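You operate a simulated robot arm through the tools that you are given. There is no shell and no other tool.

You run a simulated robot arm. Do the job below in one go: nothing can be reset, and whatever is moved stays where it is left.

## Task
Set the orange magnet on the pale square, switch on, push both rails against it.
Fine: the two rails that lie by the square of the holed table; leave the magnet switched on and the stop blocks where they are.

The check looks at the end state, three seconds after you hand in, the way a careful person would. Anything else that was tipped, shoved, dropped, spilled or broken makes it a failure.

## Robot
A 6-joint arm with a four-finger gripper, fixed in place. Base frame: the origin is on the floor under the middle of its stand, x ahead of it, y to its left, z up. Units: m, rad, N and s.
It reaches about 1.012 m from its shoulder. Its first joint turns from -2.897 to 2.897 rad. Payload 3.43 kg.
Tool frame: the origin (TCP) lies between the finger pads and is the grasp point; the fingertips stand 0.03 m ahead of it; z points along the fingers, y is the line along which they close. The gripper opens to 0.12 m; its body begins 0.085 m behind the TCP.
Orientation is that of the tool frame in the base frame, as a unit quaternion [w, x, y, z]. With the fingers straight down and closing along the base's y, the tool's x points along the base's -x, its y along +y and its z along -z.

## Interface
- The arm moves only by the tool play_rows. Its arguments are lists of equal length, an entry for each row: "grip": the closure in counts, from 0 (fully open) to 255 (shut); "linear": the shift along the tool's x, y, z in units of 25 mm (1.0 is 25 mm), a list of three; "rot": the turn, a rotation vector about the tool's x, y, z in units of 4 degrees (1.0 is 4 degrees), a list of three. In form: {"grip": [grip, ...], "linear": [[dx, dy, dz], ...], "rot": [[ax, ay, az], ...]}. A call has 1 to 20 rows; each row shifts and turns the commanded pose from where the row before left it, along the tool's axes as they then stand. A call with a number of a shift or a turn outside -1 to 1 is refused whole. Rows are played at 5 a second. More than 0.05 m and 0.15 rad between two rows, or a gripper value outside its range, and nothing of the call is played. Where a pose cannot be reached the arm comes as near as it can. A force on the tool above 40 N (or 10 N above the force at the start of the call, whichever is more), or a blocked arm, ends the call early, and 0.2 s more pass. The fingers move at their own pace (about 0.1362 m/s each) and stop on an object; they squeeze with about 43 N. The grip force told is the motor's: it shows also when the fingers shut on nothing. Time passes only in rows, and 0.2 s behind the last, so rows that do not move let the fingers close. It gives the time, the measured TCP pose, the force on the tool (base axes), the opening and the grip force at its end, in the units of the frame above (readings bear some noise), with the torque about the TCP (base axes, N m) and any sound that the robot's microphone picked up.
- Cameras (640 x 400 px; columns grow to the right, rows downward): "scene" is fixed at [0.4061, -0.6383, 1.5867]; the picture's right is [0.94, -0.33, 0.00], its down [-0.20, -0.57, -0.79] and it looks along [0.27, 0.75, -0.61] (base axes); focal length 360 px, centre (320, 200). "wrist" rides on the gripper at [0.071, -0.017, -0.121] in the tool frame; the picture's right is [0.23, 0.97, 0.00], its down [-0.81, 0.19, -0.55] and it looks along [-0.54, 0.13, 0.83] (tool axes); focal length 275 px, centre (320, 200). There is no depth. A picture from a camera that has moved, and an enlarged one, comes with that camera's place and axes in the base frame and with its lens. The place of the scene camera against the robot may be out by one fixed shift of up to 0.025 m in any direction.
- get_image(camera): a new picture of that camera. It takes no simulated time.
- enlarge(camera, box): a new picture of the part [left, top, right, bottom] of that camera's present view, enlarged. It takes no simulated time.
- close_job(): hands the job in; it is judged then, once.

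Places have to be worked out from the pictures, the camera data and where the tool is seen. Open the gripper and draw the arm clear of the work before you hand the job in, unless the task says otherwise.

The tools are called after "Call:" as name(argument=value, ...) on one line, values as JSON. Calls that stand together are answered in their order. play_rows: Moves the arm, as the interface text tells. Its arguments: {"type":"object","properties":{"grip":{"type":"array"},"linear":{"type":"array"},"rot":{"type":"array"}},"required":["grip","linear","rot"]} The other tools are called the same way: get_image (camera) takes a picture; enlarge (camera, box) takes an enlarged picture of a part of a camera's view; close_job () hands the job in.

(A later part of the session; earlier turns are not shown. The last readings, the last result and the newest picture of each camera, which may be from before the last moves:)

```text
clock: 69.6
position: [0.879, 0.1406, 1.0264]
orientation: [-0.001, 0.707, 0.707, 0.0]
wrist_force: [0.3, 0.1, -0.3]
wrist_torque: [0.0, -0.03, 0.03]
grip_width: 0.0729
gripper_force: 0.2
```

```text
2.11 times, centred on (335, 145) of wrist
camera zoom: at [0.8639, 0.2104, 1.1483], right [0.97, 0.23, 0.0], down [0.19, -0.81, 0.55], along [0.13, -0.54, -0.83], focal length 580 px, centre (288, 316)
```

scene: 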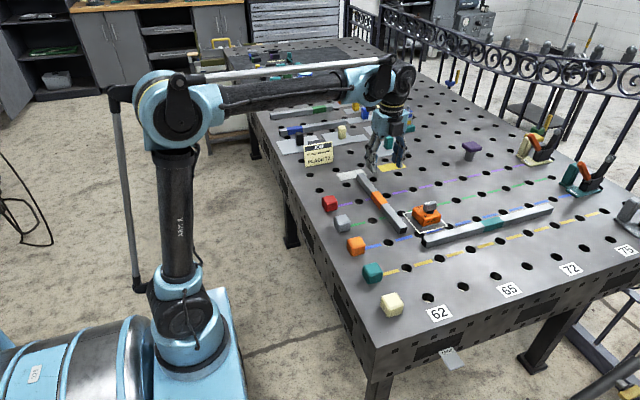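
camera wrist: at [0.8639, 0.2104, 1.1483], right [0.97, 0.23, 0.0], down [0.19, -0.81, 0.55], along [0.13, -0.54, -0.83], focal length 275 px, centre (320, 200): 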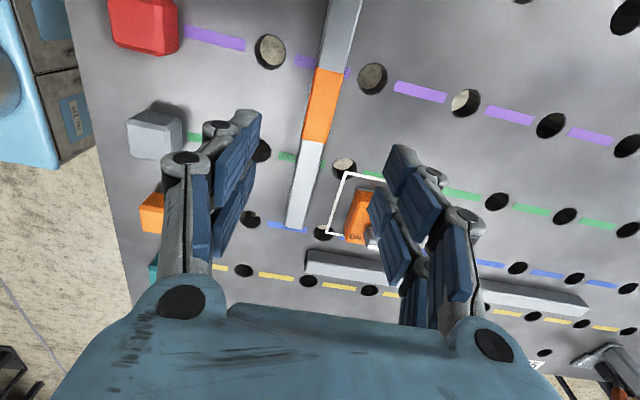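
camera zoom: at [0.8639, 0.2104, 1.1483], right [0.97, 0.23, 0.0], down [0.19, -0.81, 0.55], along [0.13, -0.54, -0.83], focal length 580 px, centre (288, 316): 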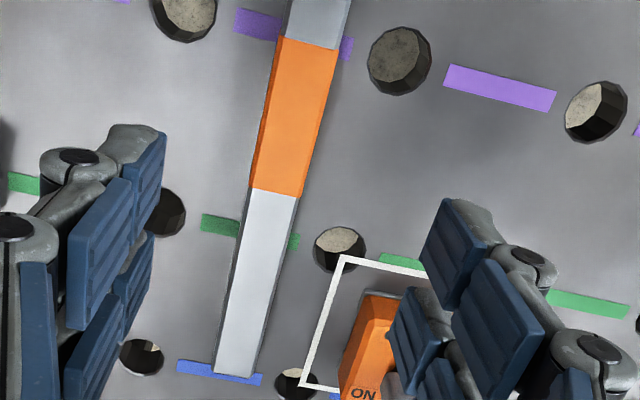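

Rail 1 measures x 0.871–0.895, with its −y end at y ≈ −0.006. I'll align to x = 0.883, descend around it, then close.

Call:
play_rows(grip=[110, 110, 110, 110, 110, 110, 110, 110], linear=[[0.05, 0.16, 1], [0, 0, 1], [0, 0, 1], [0, 0, 1], [0, 0, 0.6], [0, 0, 0.4], [0, 0, 0.15], [0, 0, 0]], rot=[[0, 0, 0], [0, 0, 0], [0, 0, 0], [0, 0, 0], [0, 0, 0], [0, 0, 0], [0, 0, 0], [0, 0, 0]])

Call:
get_image(camera="wrist")

Call:
enlarge(camera="scene", box=[340, 150, 460, 250])

```text
clock: 71.4
position: [0.8846, 0.1425, 0.898]
orientation: [0.0, 0.707, 0.707, 0.002]
wrist_force: [-0.2, 0.3, -0.3]
wrist_torque: [-0.04, -0.03, 0.0]
grip_width: 0.068
gripper_force: 0.0
```

```text
taken
camera wrist: at [0.8675, 0.2114, 1.0197], right [0.97, 0.23, 0.0], down [0.19, -0.81, 0.55], along [0.13, -0.54, -0.83], focal length 275 px, centre (320, 200)
```

wrist: 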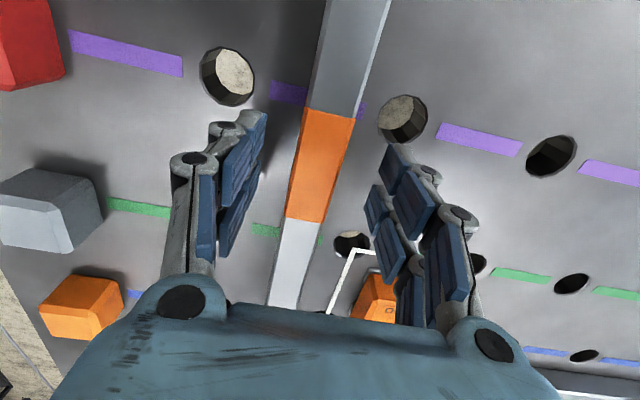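

```text
4.00 times, centred on (400, 200) of scene
camera zoom: at [0.4061, -0.6383, 1.5867], right [0.94, -0.33, 0.0], down [-0.2, -0.57, -0.79], along [0.27, 0.75, -0.61], focal length 1442 px, centre (0, 200)
```

zoom: 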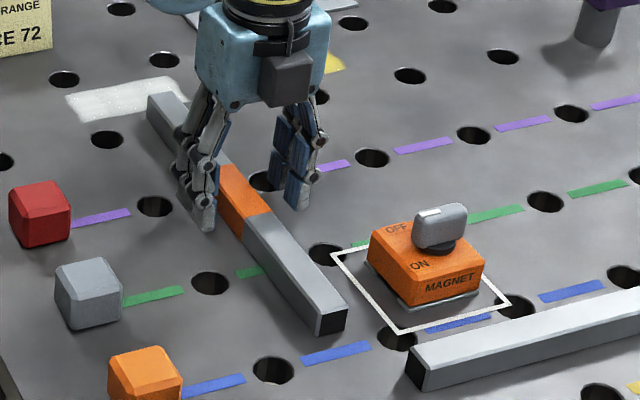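

The fingers straddle the orange band symmetrically. Closing on rail 1.

Call:
play_rows(grip=[255, 255, 255, 255, 255], linear=[[0, 0, 0], [0, 0, 0], [0, 0, 0], [0, 0, 0], [0, 0, 0]], rot=[[0, 0, 0], [0, 0, 0], [0, 0, 0], [0, 0, 0], [0, 0, 0]])

Call:
get_image(camera="wrist")

Call:
enlarge(camera="scene", box=[340, 150, 460, 250])

```text
clock: 72.6
position: [0.8847, 0.1414, 0.8986]
orientation: [-0.001, 0.706, 0.708, 0.001]
wrist_force: [-1.5, -1.0, 0.0]
wrist_torque: [0.07, 0.05, -0.03]
grip_width: 0.0247
gripper_force: 43.0
```

```text
taken
camera wrist: at [0.8674, 0.2115, 1.0198], right [0.97, 0.23, 0.0], down [0.19, -0.81, 0.55], along [0.13, -0.54, -0.83], focal length 275 px, centre (320, 200)
```

wrist: 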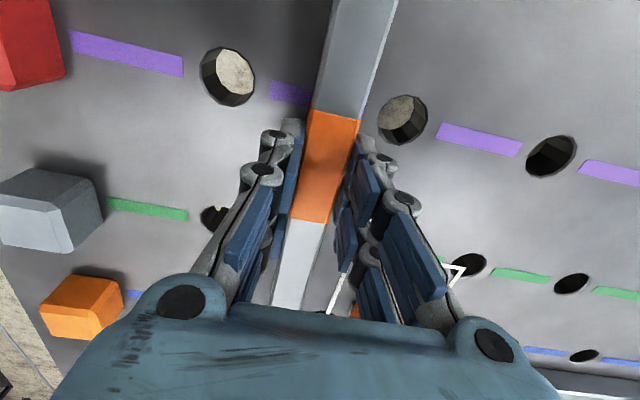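

```text
4.00 times, centred on (400, 200) of scene
camera zoom: at [0.4061, -0.6383, 1.5867], right [0.94, -0.33, 0.0], down [-0.2, -0.57, -0.79], along [0.27, 0.75, -0.61], focal length 1442 px, centre (0, 200)
```

zoom: 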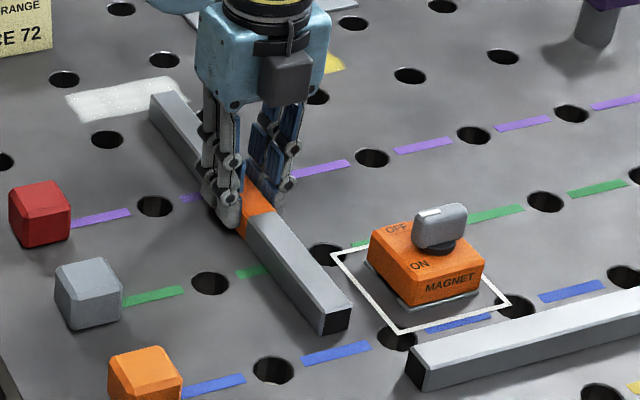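

Rail 1 is gripped (24.7 mm). I'll slide it in +x by about 40 mm, with a 6 mm shift in +y so that its end won't later foul rail 2.

Call:
play_rows(grip=[255, 255, 255, 255, 255, 255, 255, 255, 255, 255], linear=[[0.03, 0.1, 0], [0.03, 0.2, 0], [0.03, 0.2, 0], [0.03, 0.2, 0], [0.03, 0.2, 0], [0.03, 0.2, 0], [0.03, 0.2, 0], [0.03, 0.2, 0], [0, 0.1, 0], [0, 0, 0]], rot=[[0, 0, 0], [0, 0, 0], [0, 0, 0], [0, 0, 0], [0, 0, 0], [0, 0, 0], [0, 0, 0], [0, 0, 0], [0, 0, 0], [0, 0, 0]])

Call:
enlarge(camera="scene", box=[340, 150, 460, 250])

Call:
get_image(camera="wrist")

```text
clock: 74.8
position: [0.925, 0.1481, 0.8988]
orientation: [-0.001, 0.707, 0.707, 0.001]
wrist_force: [-0.1, 1.1, 0.1]
wrist_torque: [0.08, -0.02, -0.03]
grip_width: 0.0247
gripper_force: 42.6
```

```text
4.00 times, centred on (400, 200) of scene
camera zoom: at [0.4061, -0.6383, 1.5867], right [0.94, -0.33, 0.0], down [-0.2, -0.57, -0.79], along [0.27, 0.75, -0.61], focal length 1442 px, centre (0, 200)
```

zoom: 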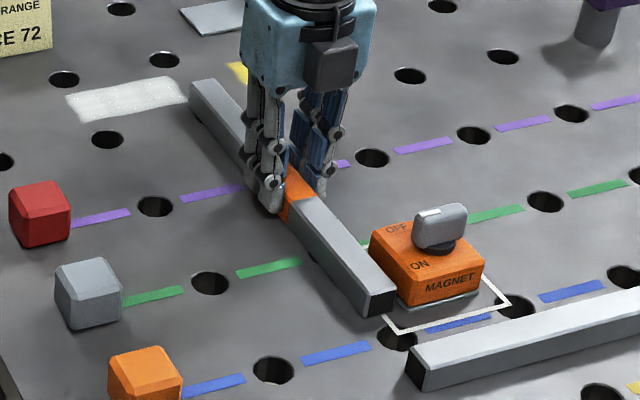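

```text
taken
camera wrist: at [0.9079, 0.2176, 1.0198], right [0.97, 0.23, 0.0], down [0.19, -0.81, 0.55], along [0.13, -0.54, -0.83], focal length 275 px, centre (320, 200)
```

wrist: 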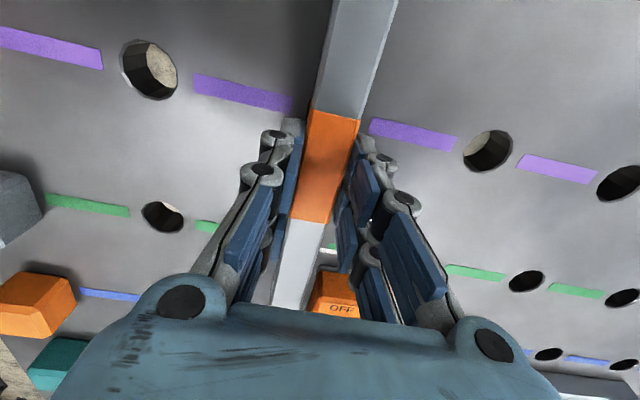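

Rail 1's +x face is at about x 0.937, around 10 mm from the magnet. I'll close the gap in 1 mm steps, watching force.

Call:
play_rows(grip=[255, 255, 255, 255, 255, 255, 255, 255], linear=[[0, 0.05, 0], [0, 0.05, 0], [0, 0.05, 0], [0, 0.05, 0], [0, 0.04, 0], [0, 0.04, 0], [0, 0.04, 0], [0, 0, 0]], rot=[[0, 0, 0], [0, 0, 0], [0, 0, 0], [0, 0, 0], [0, 0, 0], [0, 0, 0], [0, 0, 0], [0, 0, 0]])

Call:
enlarge(camera="scene", box=[385, 180, 455, 250])

```text
clock: 76.6
position: [0.9318, 0.1479, 0.8981]
orientation: [0.0, 0.706, 0.708, 0.001]
wrist_force: [-0.2, -0.3, -0.5]
wrist_torque: [0.02, 0.08, 0.01]
grip_width: 0.0248
gripper_force: 43.4
```

```text
5.71 times, centred on (420, 215) of scene
camera zoom: at [0.4061, -0.6383, 1.5867], right [0.94, -0.33, 0.0], down [-0.2, -0.57, -0.79], along [0.27, 0.75, -0.61], focal length 2060 px, centre (-251, 114)
```

zoom: 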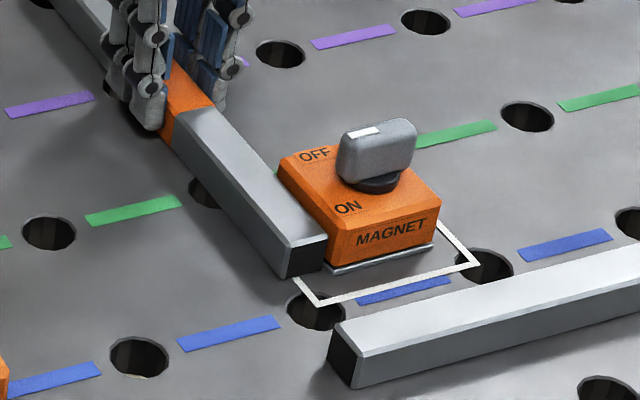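

The gap is now about 3 mm and there's no contact yet. I'll continue in 0.7 mm steps.

Call:
play_rows(grip=[255, 255, 255, 255], linear=[[0, 0.03, 0], [0, 0.03, 0], [0, 0.03, 0], [0, 0, 0]], rot=[[0, 0, 0], [0, 0, 0], [0, 0, 0], [0, 0, 0]])

Call:
play_rows(grip=[255, 255, 255, 255], linear=[[0, 0.03, 0], [0, 0.03, 0], [0, 0, 0], [0, 0, 0]], rot=[[0, 0, 0], [0, 0, 0], [0, 0, 0], [0, 0, 0]])

Call:
enlarge(camera="scene", box=[385, 180, 455, 250])

```text
clock: 77.6
position: [0.9328, 0.1484, 0.8987]
orientation: [0.0, 0.707, 0.707, 0.0]
wrist_force: [-19.2, 3.6, -4.4]
wrist_torque: [0.54, 0.48, -1.8]
grip_width: 0.0248
gripper_force: 43.2
```

```text
clock: 78.6
position: [0.9363, 0.1477, 0.8991]
orientation: [0.0, 0.707, 0.707, 0.0]
wrist_force: [-25.6, 5.9, -6.9]
wrist_torque: [0.64, 0.59, -2.22]
grip_width: 0.0256
gripper_force: 42.9
```

```text
5.71 times, centred on (420, 215) of scene
camera zoom: at [0.4061, -0.6383, 1.5867], right [0.94, -0.33, 0.0], down [-0.2, -0.57, -0.79], along [0.27, 0.75, -0.61], focal length 2060 px, centre (-251, 114)
```

zoom: 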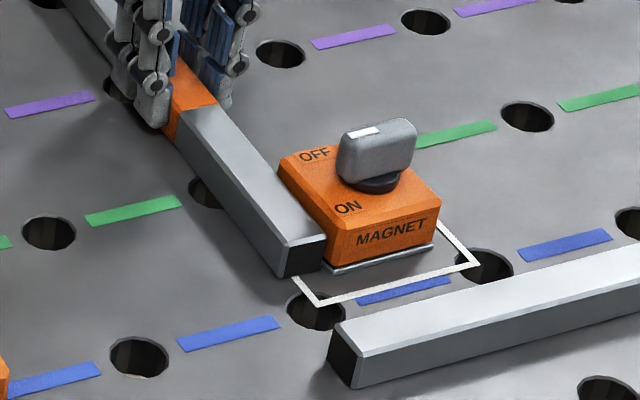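

Contact was made (−19 N, then −26 N), and the torque shows I'm pressing off-centre. I'll back off 1.5 mm to relax the twist, then open the gripper.

Call:
play_rows(grip=[255, 255, 255], linear=[[0, -0.06, 0], [0, 0, 0], [0, 0, 0]], rot=[[0, 0, 0], [0, 0, 0], [0, 0, 0]])

Call:
enlarge(camera="scene", box=[385, 180, 455, 250])

```text
clock: 79.4
position: [0.9345, 0.1469, 0.8995]
orientation: [0.001, 0.706, 0.708, 0.002]
wrist_force: [-16.5, 2.8, -2.1]
wrist_torque: [0.3, 0.36, -1.57]
grip_width: 0.0251
gripper_force: 43.6
```

```text
5.71 times, centred on (420, 215) of scene
camera zoom: at [0.4061, -0.6383, 1.5867], right [0.94, -0.33, 0.0], down [-0.2, -0.57, -0.79], along [0.27, 0.75, -0.61], focal length 2060 px, centre (-251, 114)
```

zoom: 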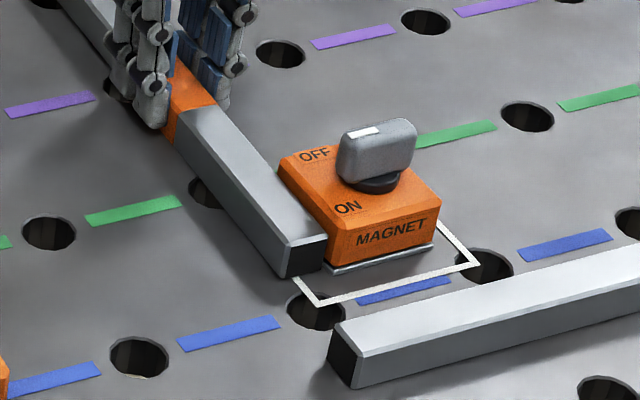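

Still −16 N. I'll back off another millimetre and then open the gripper.

Call:
play_rows(grip=[255, 255], linear=[[0, -0.04, 0], [0, 0, 0]], rot=[[0, 0, 0], [0, 0, 0]])

```text
clock: 80.0
position: [0.933, 0.1477, 0.899]
orientation: [0.0, 0.707, 0.708, 0.001]
wrist_force: [-9.0, 3.0, 0.0]
wrist_torque: [-0.16, 0.17, -0.85]
grip_width: 0.0248
gripper_force: 43.2
```

Call:
play_rows(grip=[255, 160, 160, 160, 160], linear=[[0, -0.02, 0], [0, 0, 0], [0, 0, 0], [0, 0, 0], [0, 0, 0]], rot=[[0, 0, 0], [0, 0, 0], [0, 0, 0], [0, 0, 0], [0, 0, 0]])

Call:
enlarge(camera="scene", box=[385, 180, 455, 250])

Call:
get_image(camera="wrist")

```text
clock: 81.2
position: [0.9333, 0.1479, 0.8973]
orientation: [0.0, 0.707, 0.707, 0.001]
wrist_force: [-1.2, 0.3, 0.6]
wrist_torque: [-0.01, 0.01, 0.01]
grip_width: 0.045
gripper_force: 0.0
```

```text
5.71 times, centred on (420, 215) of scene
camera zoom: at [0.4061, -0.6383, 1.5867], right [0.94, -0.33, 0.0], down [-0.2, -0.57, -0.79], along [0.27, 0.75, -0.61], focal length 2060 px, centre (-251, 114)
```

zoom: 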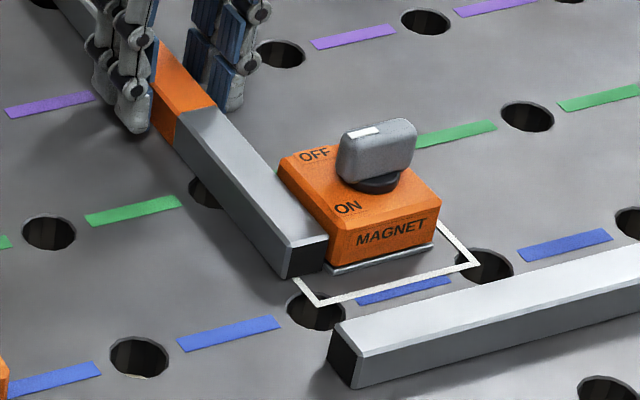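

```text
taken
camera wrist: at [0.9163, 0.2178, 1.02], right [0.97, 0.23, 0.0], down [0.19, -0.81, 0.55], along [0.13, -0.54, -0.83], focal length 275 px, centre (320, 200)
```

wrist: 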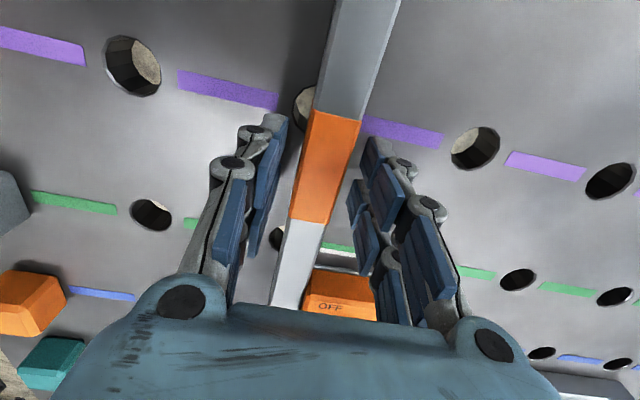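

Rail 1 is released and sits against the magnet's −x face. I'll rise, shut the fingers, and come down on the rail's far side opposite the magnet to press it flush.

Call:
play_rows(grip=[160, 160, 160, 255, 255, 255, 255, 255, 255, 255, 255], linear=[[0, 0, -0.8], [0, 0, -1], [0, 0, -1], [-0.7, -0.4, 0], [-0.8, -0.4, 0], [-0.8, -0.4, 0], [-0.8, -0.4, 0], [-0.9, -0.4, 0], [-0.9, -0.3, 0], [0, 0, 0], [0, 0, 0]], rot=[[0, 0, 0], [0, 0, 0], [0, 0, 0], [0, 0, 0], [0, 0, 0], [0, 0, 0], [0, 0, 0], [0, 0, 0], [0, 0, 0], [0, 0, 0], [0, 0, 0]])

Call:
get_image(camera="wrist")

Call:
enlarge(camera="scene", box=[370, 150, 470, 250])

```text
clock: 83.6
position: [0.8771, 0.0257, 0.9675]
orientation: [0.0, 0.707, 0.707, 0.0]
wrist_force: [-0.7, 0.2, 1.3]
wrist_torque: [-0.03, 0.03, -0.02]
grip_width: 0.0
gripper_force: 33.6
```

```text
taken
camera wrist: at [0.8593, 0.0957, 1.0892], right [0.97, 0.23, 0.0], down [0.19, -0.81, 0.55], along [0.13, -0.54, -0.83], focal length 275 px, centre (320, 200)
```

wrist: 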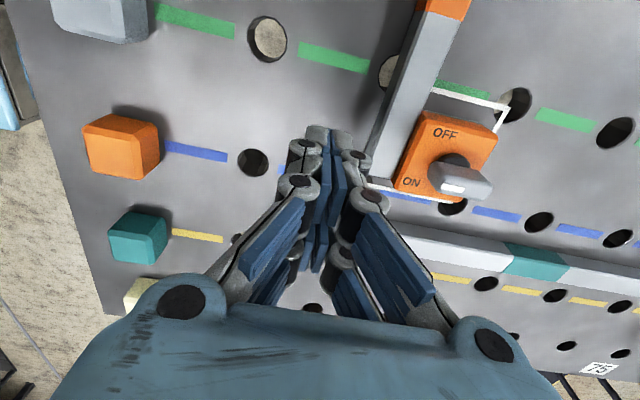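

```text
4.00 times, centred on (420, 200) of scene
camera zoom: at [0.4061, -0.6383, 1.5867], right [0.94, -0.33, 0.0], down [-0.2, -0.57, -0.79], along [0.27, 0.75, -0.61], focal length 1442 px, centre (-80, 200)
```

zoom: 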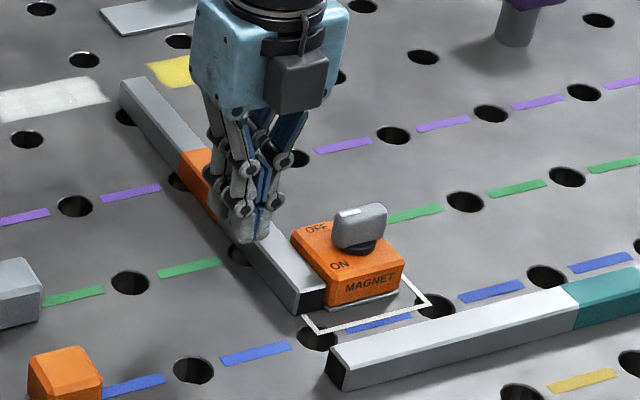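

From this view I can check how flush rail 1 lies on the magnet; enlarging.

Call:
enlarge(camera="wrist", box=[350, 80, 530, 230])

Call:
enlarge(camera="scene", box=[400, 190, 450, 240])

```text
2.67 times, centred on (440, 155) of wrist
camera zoom: at [0.8593, 0.0957, 1.0892], right [0.97, 0.23, 0.0], down [0.19, -0.81, 0.55], along [0.13, -0.54, -0.83], focal length 734 px, centre (0, 320)
```

zoom: 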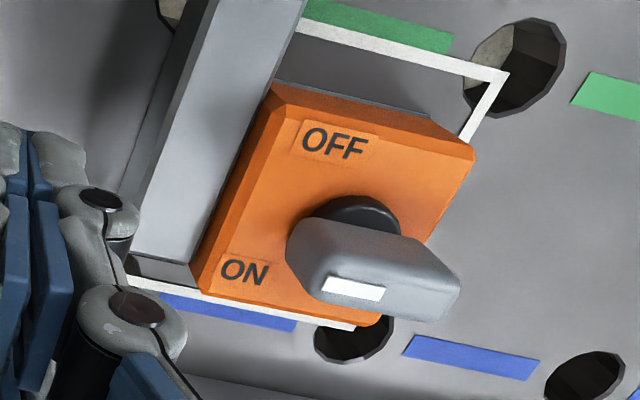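

```text
8.00 times, centred on (425, 215) of scene
camera zoom: at [0.4061, -0.6383, 1.5867], right [0.94, -0.33, 0.0], down [-0.2, -0.57, -0.79], along [0.27, 0.75, -0.61], focal length 2884 px, centre (-520, 80)
```

zoom: 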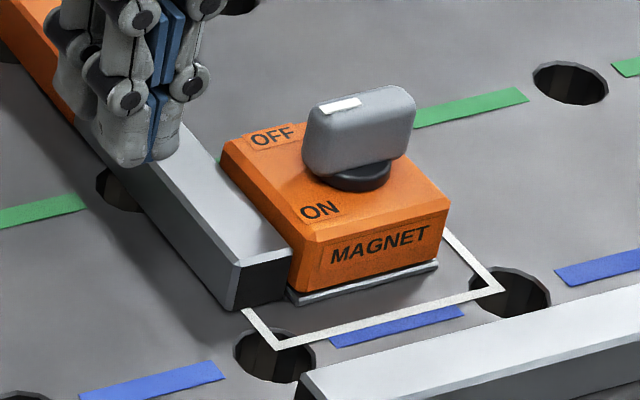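

Rail 1 looks flush with the magnet, its end at y ≈ −0.001, about 5 mm inside the magnet's −y plane. To be sure of firm contact I'll descend and press it opposite the magnet.

Call:
play_rows(grip=[255, 255, 255, 255, 255, 255, 255, 255], linear=[[0, 0, 0.9], [0, 0, 0.9], [0, 0, 0.9], [0, 0.2, 0], [0, 0.2, 0], [0, 0.2, 0], [0, 0.1, 0], [0, 0, 0]], rot=[[0, 0, 0], [0, 0, 0], [0, 0, 0], [0, 0, 0], [0, 0, 0], [0, 0, 0], [0, 0, 0], [0, 0, 0]])

Call:
enlarge(camera="scene", box=[385, 170, 455, 240])

```text
clock: 85.4
position: [0.893, 0.0261, 0.8992]
orientation: [0.0, 0.707, 0.707, 0.0]
wrist_force: [-0.8, 0.3, -0.1]
wrist_torque: [0.01, 0.04, 0.0]
grip_width: 0.0001
gripper_force: 33.4
```

```text
5.71 times, centred on (420, 205) of scene
camera zoom: at [0.4061, -0.6383, 1.5867], right [0.94, -0.33, 0.0], down [-0.2, -0.57, -0.79], along [0.27, 0.75, -0.61], focal length 2060 px, centre (-251, 171)
```

zoom: 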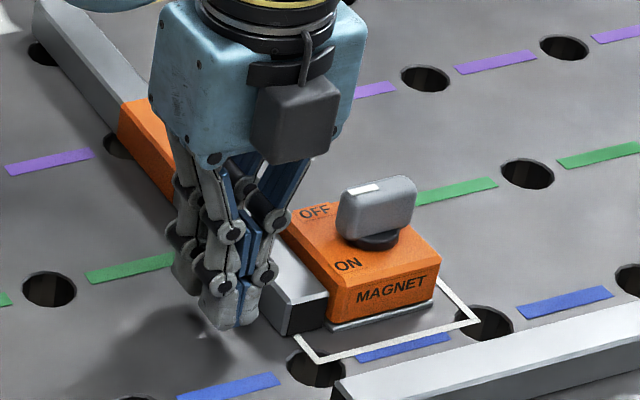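

The fingers are down beside rail 1, a few mm short of it. I'll advance in small steps until I feel contact.

Call:
play_rows(grip=[255, 255, 255, 255, 255, 255], linear=[[0, 0.06, 0], [0, 0.06, 0], [0, 0.06, 0], [0, 0.06, 0], [0, 0.06, 0], [0, 0, 0]], rot=[[0, 0, 0], [0, 0, 0], [0, 0, 0], [0, 0, 0], [0, 0, 0], [0, 0, 0]])

Call:
play_rows(grip=[255, 255, 255, 255], linear=[[0, 0.04, 0], [0, 0.04, 0], [0, 0.04, 0], [0, 0, 0]], rot=[[0, 0, 0], [0, 0, 0], [0, 0, 0], [0, 0, 0]])

```text
clock: 86.8
position: [0.9011, 0.0254, 0.9002]
orientation: [-0.001, 0.707, 0.707, 0.0]
wrist_force: [0.3, 0.5, -0.5]
wrist_torque: [-0.01, 0.01, -0.01]
grip_width: 0.0
gripper_force: 34.0
```

```text
clock: 87.8
position: [0.9029, 0.0262, 0.8993]
orientation: [0.0, 0.706, 0.708, 0.0]
wrist_force: [-0.6, -0.2, 0.3]
wrist_torque: [0.0, -0.01, -0.01]
grip_width: 0.0001
gripper_force: 33.3
```

Call:
play_rows(grip=[255, 255, 255, 255], linear=[[0, 0.04, 0], [0, 0.04, 0], [0, 0.04, 0], [0, 0, 0]], rot=[[0, 0, 0], [0, 0, 0], [0, 0, 0], [0, 0, 0]])

Call:
enlarge(camera="scene", box=[395, 180, 445, 230])

```text
clock: 88.8
position: [0.9064, 0.0259, 0.9014]
orientation: [-0.001, 0.707, 0.707, 0.0]
wrist_force: [-0.5, 0.3, 0.7]
wrist_torque: [-0.01, -0.01, 0.0]
grip_width: 0.0
gripper_force: 32.9
```

```text
8.00 times, centred on (420, 205) of scene
camera zoom: at [0.4061, -0.6383, 1.5867], right [0.94, -0.33, 0.0], down [-0.2, -0.57, -0.79], along [0.27, 0.75, -0.61], focal length 2884 px, centre (-480, 160)
```

zoom: 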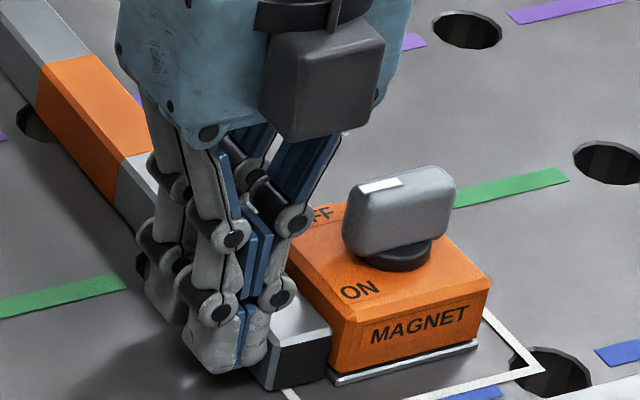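

The tips are almost touching the rail, with no force yet at x 0.906. I'll continue in 1 mm steps.

Call:
play_rows(grip=[255, 255, 255, 255], linear=[[0, 0.04, 0], [0, 0.04, 0], [0, 0.03, 0], [0, 0, 0]], rot=[[0, 0, 0], [0, 0, 0], [0, 0, 0], [0, 0, 0]])

```text
clock: 89.8
position: [0.9083, 0.0253, 0.9016]
orientation: [0.0, 0.707, 0.707, 0.002]
wrist_force: [-18.3, -1.1, 6.5]
wrist_torque: [0.03, 0.19, 0.04]
grip_width: 0.0003
gripper_force: 32.7
```

I'm pressing rail 1 into the magnet with 18 N and little torque, so the contact is flush. A touch more, then I'll back away and inspect.

Call:
play_rows(grip=[255, 255, 255], linear=[[0, 0.02, 0], [0, 0, 0], [0, 0, 0]], rot=[[0, 0, 0], [0, 0, 0], [0, 0, 0]])

Call:
play_rows(grip=[255, 255, 255, 255, 255, 255, 255], linear=[[0, -0.1, 0], [0, -0.4, 0], [0, -0.8, 0], [0, 0, -0.8], [0, 0, -1], [0, 0, -1], [0, 0, 0]], rot=[[0, 0, 0], [0, 0, 0], [0, 0, 0], [0, 0, 0], [0, 0, 0], [0, 0, 0], [0, 0, 0]])

Call:
get_image(camera="wrist")

Call:
enlarge(camera="scene", box=[370, 165, 460, 255])

```text
clock: 90.6
position: [0.9092, 0.0255, 0.9016]
orientation: [0.0, 0.707, 0.708, 0.001]
wrist_force: [-21.8, 0.3, 12.2]
wrist_torque: [-0.03, 0.28, 0.18]
grip_width: 0.0002
gripper_force: 33.1
```

```text
clock: 92.2
position: [0.8767, 0.0255, 0.9704]
orientation: [0.0, 0.707, 0.707, 0.001]
wrist_force: [0.2, -0.1, -0.3]
wrist_torque: [0.0, -0.01, 0.01]
grip_width: 0.0001
gripper_force: 33.5
```

```text
taken
camera wrist: at [0.8608, 0.0952, 1.0916], right [0.97, 0.23, 0.0], down [0.19, -0.81, 0.55], along [0.13, -0.54, -0.83], focal length 275 px, centre (320, 200)
```

wrist: 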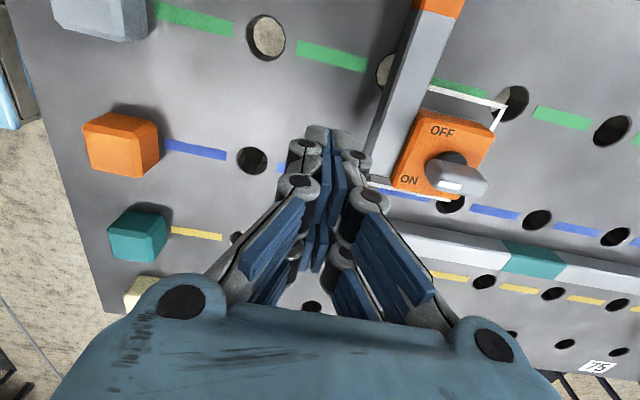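

```text
4.44 times, centred on (415, 210) of scene
camera zoom: at [0.4061, -0.6383, 1.5867], right [0.94, -0.33, 0.0], down [-0.2, -0.57, -0.79], along [0.27, 0.75, -0.61], focal length 1602 px, centre (-102, 156)
```

zoom: 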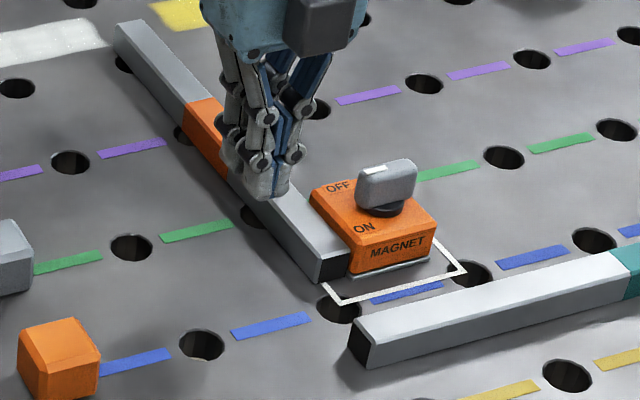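

Rail 1 is firmly flush against the magnet, which hasn't moved. Next is rail 2: I'll turn the gripper back to its nominal yaw at height and test whether the arm reaches the rail's middle near x ≈ 1.138.

Call:
play_rows(grip=[255, 255, 255, 255, 255, 255, 255, 255, 255, 255, 255, 255, 255, 255, 255, 255, 255, 255, 255, 255], linear=[[0, 0, -0.8], [0, 0, -0.8], [0, 0, 0], [0, 0, 0], [0, 0, 0], [0, 0, 0], [0, 0, 0], [0, 0, 0], [0, 0, 0], [0, 0, 0], [0, 0, 0], [0, 0, 0], [0, 0, 0], [0, 0, 0], [0, 0, 0], [0, 0, 0], [0, 0, 0], [0, 0, 0], [0, 0, 0], [0, 0, 0]], rot=[[0, 0, -1], [0, 0, -1], [0, 0, -1], [0, 0, -1], [0, 0, -1], [0, 0, -1], [0, 0, -1], [0, 0, -1], [0, 0, -1], [0, 0, -1], [0, 0, -1], [0, 0, -1], [0, 0, -1], [0, 0, -1], [0, 0, -1], [0, 0, -1], [0, 0, -1], [0, 0, -1], [0, 0, -1], [0, 0, -1]])

Call:
play_rows(grip=[255, 255, 255, 255, 255, 255, 255, 255, 255, 255, 255, 255, 255, 255], linear=[[0, 0, 0], [0, 0, 0], [0, 0, 0], [-1, -0.37, 0], [-1, -0.37, 0], [-1, -0.37, 0], [-1, -0.37, 0], [-1, -0.37, 0], [-1, -0.37, 0], [-1, -0.37, 0], [-1, -0.37, 0], [-1, -0.37, 0], [-1, -0.37, 0], [0, 0, 0]], rot=[[0, 0, -1], [0, 0, -1], [0, 0, -0.5], [0, 0, 0], [0, 0, 0], [0, 0, 0], [0, 0, 0], [0, 0, 0], [0, 0, 0], [0, 0, 0], [0, 0, 0], [0, 0, 0], [0, 0, 0], [0, 0, 0]])

Call:
get_image(camera="wrist")

Call:
get_image(camera="scene")

```text
clock: 96.4
position: [0.8776, 0.026, 1.0104]
orientation: [0.0, 0.087, 0.996, 0.001]
wrist_force: [-0.6, -0.7, -0.1]
wrist_torque: [-0.01, 0.02, 0.02]
grip_width: 0.0
gripper_force: 33.5
```

```text
clock: 99.4
position: [1.1287, -0.0661, 1.0092]
orientation: [0.0, -0.002, 1.0, 0.001]
wrist_force: [0.2, -0.2, 0.0]
wrist_torque: [0.02, -0.01, -0.06]
grip_width: 0.0001
gripper_force: 33.9
```

```text
taken
camera wrist: at [1.0563, -0.0849, 1.1323], right [-0.23, 0.97, 0.0], down [0.81, 0.19, 0.55], along [0.54, 0.13, -0.83], focal length 275 px, centre (320, 200)
```

wrist: 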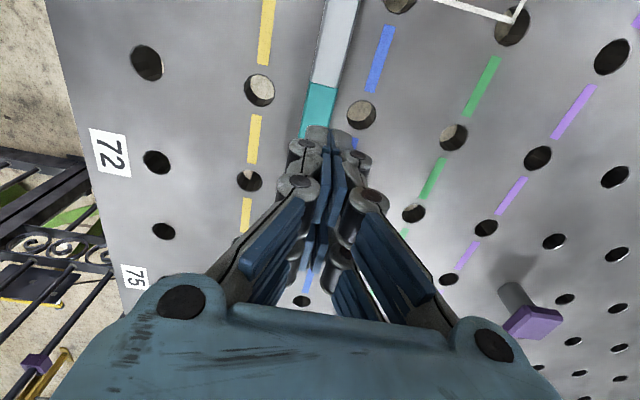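

```text
taken
```

scene: 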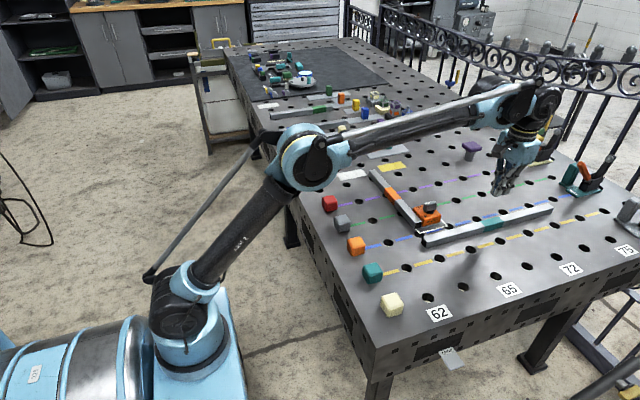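

The arm reaches rail 2's middle comfortably. I'll enlarge to measure the rail and its teal band here.

Call:
enlarge(camera="wrist", box=[260, 0, 420, 160])

```text
2.50 times, centred on (340, 80) of wrist
camera zoom: at [1.0563, -0.0849, 1.1323], right [-0.23, 0.97, 0.0], down [0.81, 0.19, 0.55], along [0.54, 0.13, -0.83], focal length 688 px, centre (270, 500)
```

zoom: 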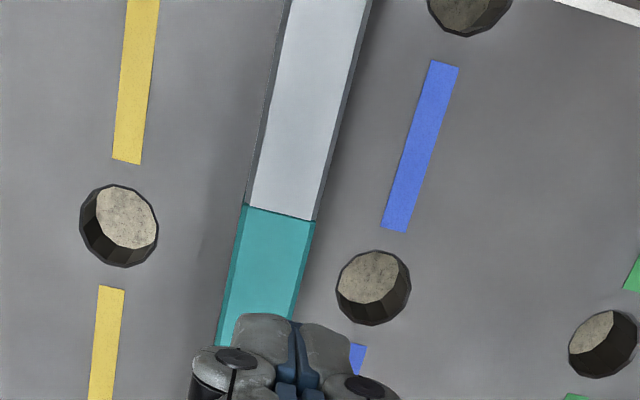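

Rail 2 at its middle measures y −0.081 to −0.058 (centre −0.0695), with its band centre at x ≈ 1.135. I'll open, align and descend around it.

Call:
play_rows(grip=[110, 110, 110, 110, 110, 110, 110, 110, 110], linear=[[-0.26, -0.136, 0], [0, 0, 0], [0, 0, 1], [0, 0, 1], [0, 0, 1], [0, 0, 0.8], [0, 0, 0.45], [0, 0, 0.2], [0, 0, 0]], rot=[[0, 0, 0], [0, 0, 0], [0, 0, 0], [0, 0, 0], [0, 0, 0], [0, 0, 0], [0, 0, 0], [0, 0, 0], [0, 0, 0]])

Call:
get_image(camera="wrist")

Call:
enlarge(camera="scene", box=[400, 130, 580, 260])

```text
clock: 101.4
position: [1.1324, -0.0698, 0.9008]
orientation: [0.0, 0.0, 1.0, 0.001]
wrist_force: [-0.3, -0.5, -0.4]
wrist_torque: [-0.03, -0.01, -0.02]
grip_width: 0.0682
gripper_force: 0.0
```

```text
taken
camera wrist: at [1.0624, -0.0879, 1.0209], right [-0.23, 0.97, 0.0], down [0.81, 0.19, 0.55], along [0.54, 0.13, -0.83], focal length 275 px, centre (320, 200)
```

wrist: 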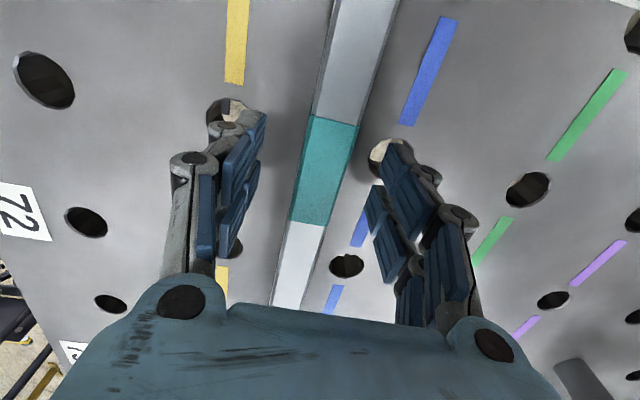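

```text
3.08 times, centred on (490, 195) of scene
camera zoom: at [0.4061, -0.6383, 1.5867], right [0.94, -0.33, 0.0], down [-0.2, -0.57, -0.79], along [0.27, 0.75, -0.61], focal length 1109 px, centre (-203, 215)
```

zoom: 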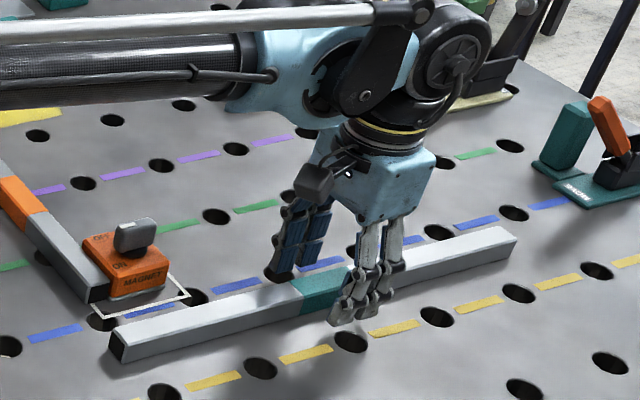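

The fingers straddle the teal band. Closing on rail 2.

Call:
play_rows(grip=[255, 255, 255, 255, 255], linear=[[0, 0, 0.05], [0, 0, 0], [0, 0, 0], [0, 0, 0], [0, 0, 0]], rot=[[0, 0, 0], [0, 0, 0], [0, 0, 0], [0, 0, 0], [0, 0, 0]])

Call:
get_image(camera="wrist")

```text
clock: 102.6
position: [1.1331, -0.0686, 0.8991]
orientation: [0.001, -0.001, 1.0, 0.001]
wrist_force: [5.4, 5.4, 10.7]
wrist_torque: [0.15, 0.25, -0.22]
grip_width: 0.0247
gripper_force: 43.0
```

```text
taken
camera wrist: at [1.0624, -0.0877, 1.0201], right [-0.23, 0.97, 0.0], down [0.81, 0.19, 0.55], along [0.54, 0.13, -0.83], focal length 275 px, centre (320, 200)
```

wrist: 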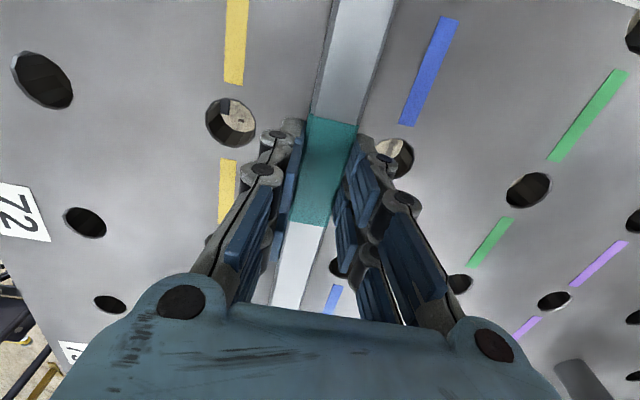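

Gripped at 24.7 mm. I'll ease off the slight downward pressure and slide rail 2 in +y by 40 mm of the ≈ 49 mm gap.

Call:
play_rows(grip=[255, 255, 255, 255, 255, 255, 255, 255, 255, 255, 255], linear=[[0, 0, -0.04], [0, 0.1, 0], [0, 0.2, 0], [0, 0.2, 0], [0, 0.2, 0], [0, 0.2, 0], [0, 0.2, 0], [0, 0.2, 0], [0, 0.2, 0], [0, 0.1, 0], [0, 0, 0]], rot=[[0, 0, 0], [0, 0, 0], [0, 0, 0], [0, 0, 0], [0, 0, 0], [0, 0, 0], [0, 0, 0], [0, 0, 0], [0, 0, 0], [0, 0, 0], [0, 0, 0]])

Call:
enlarge(camera="scene", box=[400, 140, 560, 260])

Call:
enlarge(camera="scene", box=[395, 190, 465, 250])

```text
clock: 105.0
position: [1.1344, -0.0303, 0.8984]
orientation: [0.0, 0.0, 1.0, 0.001]
wrist_force: [-0.8, 0.1, 0.2]
wrist_torque: [-0.05, 0.11, 0.01]
grip_width: 0.0248
gripper_force: 43.2
```

```text
3.33 times, centred on (480, 200) of scene
camera zoom: at [0.4061, -0.6383, 1.5867], right [0.94, -0.33, 0.0], down [-0.2, -0.57, -0.79], along [0.27, 0.75, -0.61], focal length 1201 px, centre (-213, 200)
```

zoom: 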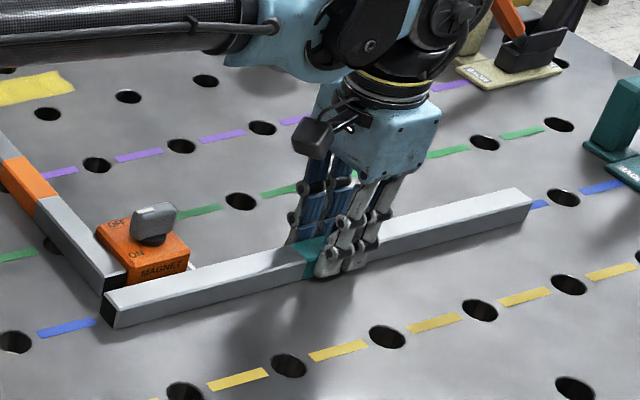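

```text
6.67 times, centred on (430, 220) of scene
camera zoom: at [0.4061, -0.6383, 1.5867], right [0.94, -0.33, 0.0], down [-0.2, -0.57, -0.79], along [0.27, 0.75, -0.61], focal length 2403 px, centre (-413, 67)
```

zoom: 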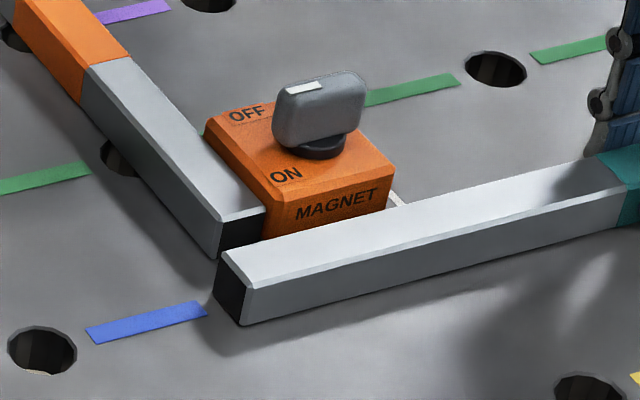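

There's about 10 mm to go, and rail 1's end is clearly behind the magnet's face, so no fouling. I'll advance 7 mm slowly.

Call:
play_rows(grip=[255, 255, 255, 255, 255, 255, 255, 255], linear=[[0, 0.05, 0], [0, 0.05, 0], [0, 0.05, 0], [0, 0.05, 0], [0, 0.04, 0], [0, 0.04, 0], [0, 0, 0], [0, 0, 0]], rot=[[0, 0, 0], [0, 0, 0], [0, 0, 0], [0, 0, 0], [0, 0, 0], [0, 0, 0], [0, 0, 0], [0, 0, 0]])

Call:
enlarge(camera="scene", box=[395, 190, 465, 250])

```text
clock: 106.8
position: [1.1336, -0.0225, 0.8998]
orientation: [-0.001, -0.001, 1.0, 0.001]
wrist_force: [-0.3, -0.3, 0.9]
wrist_torque: [-0.03, 0.0, 0.01]
grip_width: 0.0251
gripper_force: 42.5
```

```text
6.67 times, centred on (430, 220) of scene
camera zoom: at [0.4061, -0.6383, 1.5867], right [0.94, -0.33, 0.0], down [-0.2, -0.57, -0.79], along [0.27, 0.75, -0.61], focal length 2403 px, centre (-413, 67)
```

zoom: 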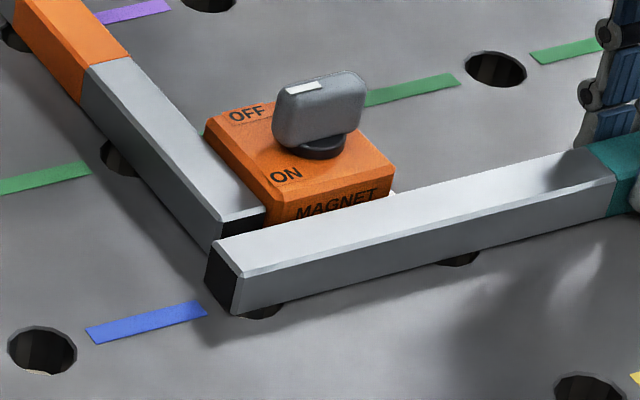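

About 2–3 mm remain. Single small steps now, reading force each time.

Call:
play_rows(grip=[255, 255, 255], linear=[[0, 0.03, 0], [0, 0.03, 0], [0, 0, 0]], rot=[[0, 0, 0], [0, 0, 0], [0, 0, 0]])

```text
clock: 107.6
position: [1.1347, -0.0212, 0.8978]
orientation: [0.0, -0.001, 1.0, 0.001]
wrist_force: [0.1, 0.0, -0.5]
wrist_torque: [0.01, -0.03, -0.01]
grip_width: 0.0248
gripper_force: 42.7
```

Call:
play_rows(grip=[255, 255, 255], linear=[[0, 0.03, 0], [0, 0, 0], [0, 0, 0]], rot=[[0, 0, 0], [0, 0, 0], [0, 0, 0]])

```text
clock: 108.4
position: [1.133, -0.0202, 0.8998]
orientation: [0.0, -0.001, 1.0, 0.001]
wrist_force: [0.4, -0.5, -0.3]
wrist_torque: [0.04, -0.05, 0.06]
grip_width: 0.0249
gripper_force: 43.1
```

No contact yet at y −0.020. Another small step.

Call:
play_rows(grip=[255, 255, 255], linear=[[0, 0.03, 0], [0, 0, 0], [0, 0, 0]], rot=[[0, 0, 0], [0, 0, 0], [0, 0, 0]])

Call:
enlarge(camera="scene", box=[400, 195, 450, 245])

```text
clock: 109.2
position: [1.1343, -0.0195, 0.8984]
orientation: [0.0, -0.001, 1.0, 0.001]
wrist_force: [0.6, -0.7, -0.1]
wrist_torque: [-0.01, 0.02, 0.0]
grip_width: 0.0248
gripper_force: 42.7
```

```text
8.00 times, centred on (425, 220) of scene
camera zoom: at [0.4061, -0.6383, 1.5867], right [0.94, -0.33, 0.0], down [-0.2, -0.57, -0.79], along [0.27, 0.75, -0.61], focal length 2884 px, centre (-520, 40)
```

zoom: 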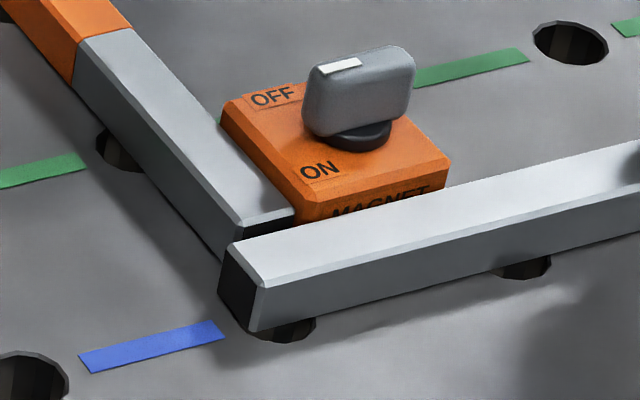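

Call:
play_rows(grip=[255, 255, 255], linear=[[0, 0.03, 0], [0, 0, 0], [0, 0, 0]], rot=[[0, 0, 0], [0, 0, 0], [0, 0, 0]])

```text
clock: 110.0
position: [1.1354, -0.0191, 0.8988]
orientation: [-0.001, -0.001, 1.0, 0.001]
wrist_force: [0.5, -0.6, 0.1]
wrist_torque: [0.0, 0.03, -0.02]
grip_width: 0.0249
gripper_force: 42.6
```

Still free; one more small step.

Call:
play_rows(grip=[255, 255, 255], linear=[[0, 0.03, 0], [0, 0, 0], [0, 0, 0]], rot=[[0, 0, 0], [0, 0, 0], [0, 0, 0]])

```text
clock: 110.8
position: [1.1348, -0.0184, 0.8985]
orientation: [0.0, 0.0, 1.0, 0.001]
wrist_force: [-0.5, -1.7, 0.0]
wrist_torque: [-0.07, -0.04, 0.26]
grip_width: 0.0247
gripper_force: 42.9
```

Contact has just begun: −1.7 N with a matching torque about the magnet. I'll release rail 2 here and press it flush opposite the magnet instead.

Call:
play_rows(grip=[160, 160, 160, 160, 160, 160, 160, 160], linear=[[0, 0, 0], [0, 0, 0], [0, 0, 0], [0, 0, -0.6], [0, 0, -1], [0, 0, -1], [0, 0, -1], [0, 0, 0]], rot=[[0, 0, 0], [0, 0, 0], [0, 0, 0], [0, 0, 0], [0, 0, 0], [0, 0, 0], [0, 0, 0], [0, 0, 0]])

Call:
enlarge(camera="scene", box=[395, 150, 565, 260])

Call:
get_image(camera="wrist")

```text
clock: 112.6
position: [1.1319, -0.0192, 0.9895]
orientation: [0.0, 0.0, 1.0, 0.001]
wrist_force: [0.5, 0.6, 0.2]
wrist_torque: [0.01, 0.0, -0.02]
grip_width: 0.0447
gripper_force: 0.1
```

```text
3.64 times, centred on (480, 205) of scene
camera zoom: at [0.4061, -0.6383, 1.5867], right [0.94, -0.33, 0.0], down [-0.2, -0.57, -0.79], along [0.27, 0.75, -0.61], focal length 1311 px, centre (-262, 182)
```

zoom: 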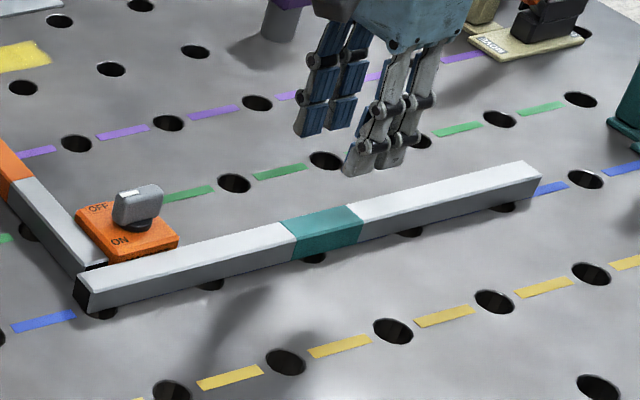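

```text
taken
camera wrist: at [1.0625, -0.0371, 1.1106], right [-0.23, 0.97, 0.0], down [0.81, 0.19, 0.55], along [0.54, 0.13, -0.83], focal length 275 px, centre (320, 200)
```

wrist: 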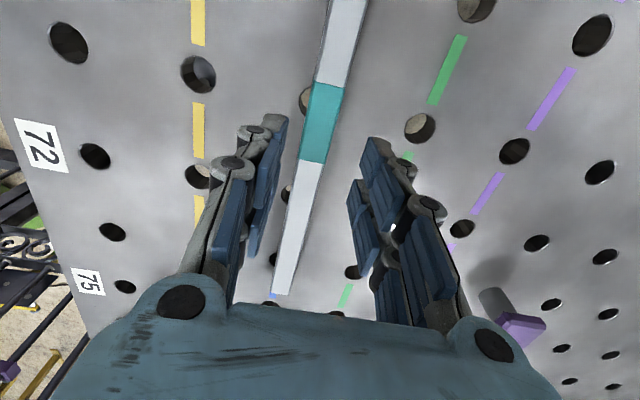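

Rail 2 is parallel to the table edge and touching the magnet. I'll shut the fingers, move to the −y side of rail 2 directly opposite the magnet (x ≈ 0.978), and descend.

Call:
play_rows(grip=[255, 255, 255, 255, 255, 255, 255, 255, 255, 255, 255, 255, 255], linear=[[0.88, -0.38, 0], [0.88, -0.38, 0], [0.88, -0.38, 0], [0.88, -0.38, 0], [0.88, -0.38, 0], [0.88, -0.38, 0], [0.88, -0.38, 0], [0, 0, 0], [0, 0, 0.9], [0, 0, 0.9], [0, 0, 0.9], [0, 0, 0.85], [0, 0, 0]], rot=[[0, 0, 0], [0, 0, 0], [0, 0, 0], [0, 0, 0], [0, 0, 0], [0, 0, 0], [0, 0, 0], [0, 0, 0], [0, 0, 0], [0, 0, 0], [0, 0, 0], [0, 0, 0], [0, 0, 0]])

Call:
enlarge(camera="scene", box=[390, 160, 480, 260])

Call:
get_image(camera="wrist")

```text
clock: 115.4
position: [0.9792, -0.0846, 0.8987]
orientation: [0.001, -0.001, 1.0, 0.001]
wrist_force: [0.6, -0.8, 0.9]
wrist_torque: [0.01, 0.0, -0.01]
grip_width: 0.0001
gripper_force: 33.9
```

```text
4.00 times, centred on (435, 210) of scene
camera zoom: at [0.4061, -0.6383, 1.5867], right [0.94, -0.33, 0.0], down [-0.2, -0.57, -0.79], along [0.27, 0.75, -0.61], focal length 1442 px, centre (-140, 160)
```

zoom: 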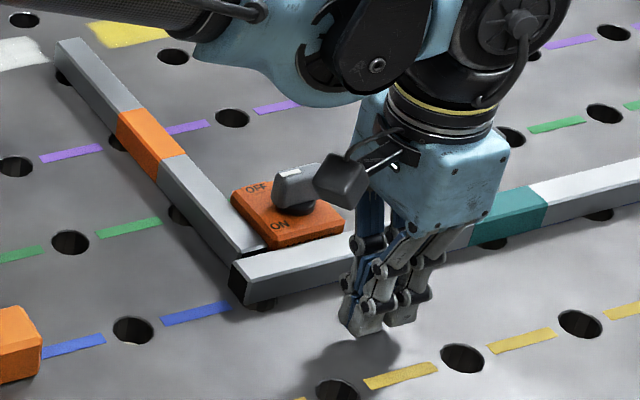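

```text
taken
camera wrist: at [0.9086, -0.1033, 1.0214], right [-0.23, 0.97, 0.0], down [0.81, 0.19, 0.55], along [0.54, 0.13, -0.83], focal length 275 px, centre (320, 200)
```

wrist: 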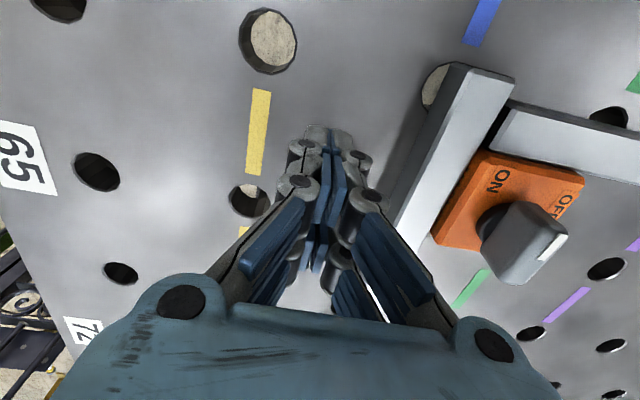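

The fingers are down on the −y side of rail 2, opposite the magnet. Advancing 30 mm, then feeling for contact.

Call:
play_rows(grip=[255, 255, 255, 255, 255, 255, 255], linear=[[0, 0.2, 0], [0, 0.2, 0], [0, 0.2, 0], [0, 0.2, 0], [0, 0.2, 0], [0, 0.2, 0], [0, 0, 0]], rot=[[0, 0, 0], [0, 0, 0], [0, 0, 0], [0, 0, 0], [0, 0, 0], [0, 0, 0], [0, 0, 0]])

Call:
play_rows(grip=[255, 255, 255, 255, 255], linear=[[0, 0.05, 0], [0, 0.05, 0], [0, 0.05, 0], [0, 0.05, 0], [0, 0, 0]], rot=[[0, 0, 0], [0, 0, 0], [0, 0, 0], [0, 0, 0], [0, 0, 0]])

```text
clock: 117.0
position: [0.9808, -0.0542, 0.9012]
orientation: [0.0, -0.001, 1.0, 0.001]
wrist_force: [0.1, -0.2, -0.1]
wrist_torque: [-0.01, 0.01, 0.02]
grip_width: 0.0001
gripper_force: 33.0
```

```text
clock: 118.2
position: [0.9795, -0.0499, 0.9017]
orientation: [0.0, 0.0, 1.0, 0.001]
wrist_force: [0.0, 0.0, -0.9]
wrist_torque: [0.01, -0.03, -0.01]
grip_width: 0.0001
gripper_force: 33.4
```

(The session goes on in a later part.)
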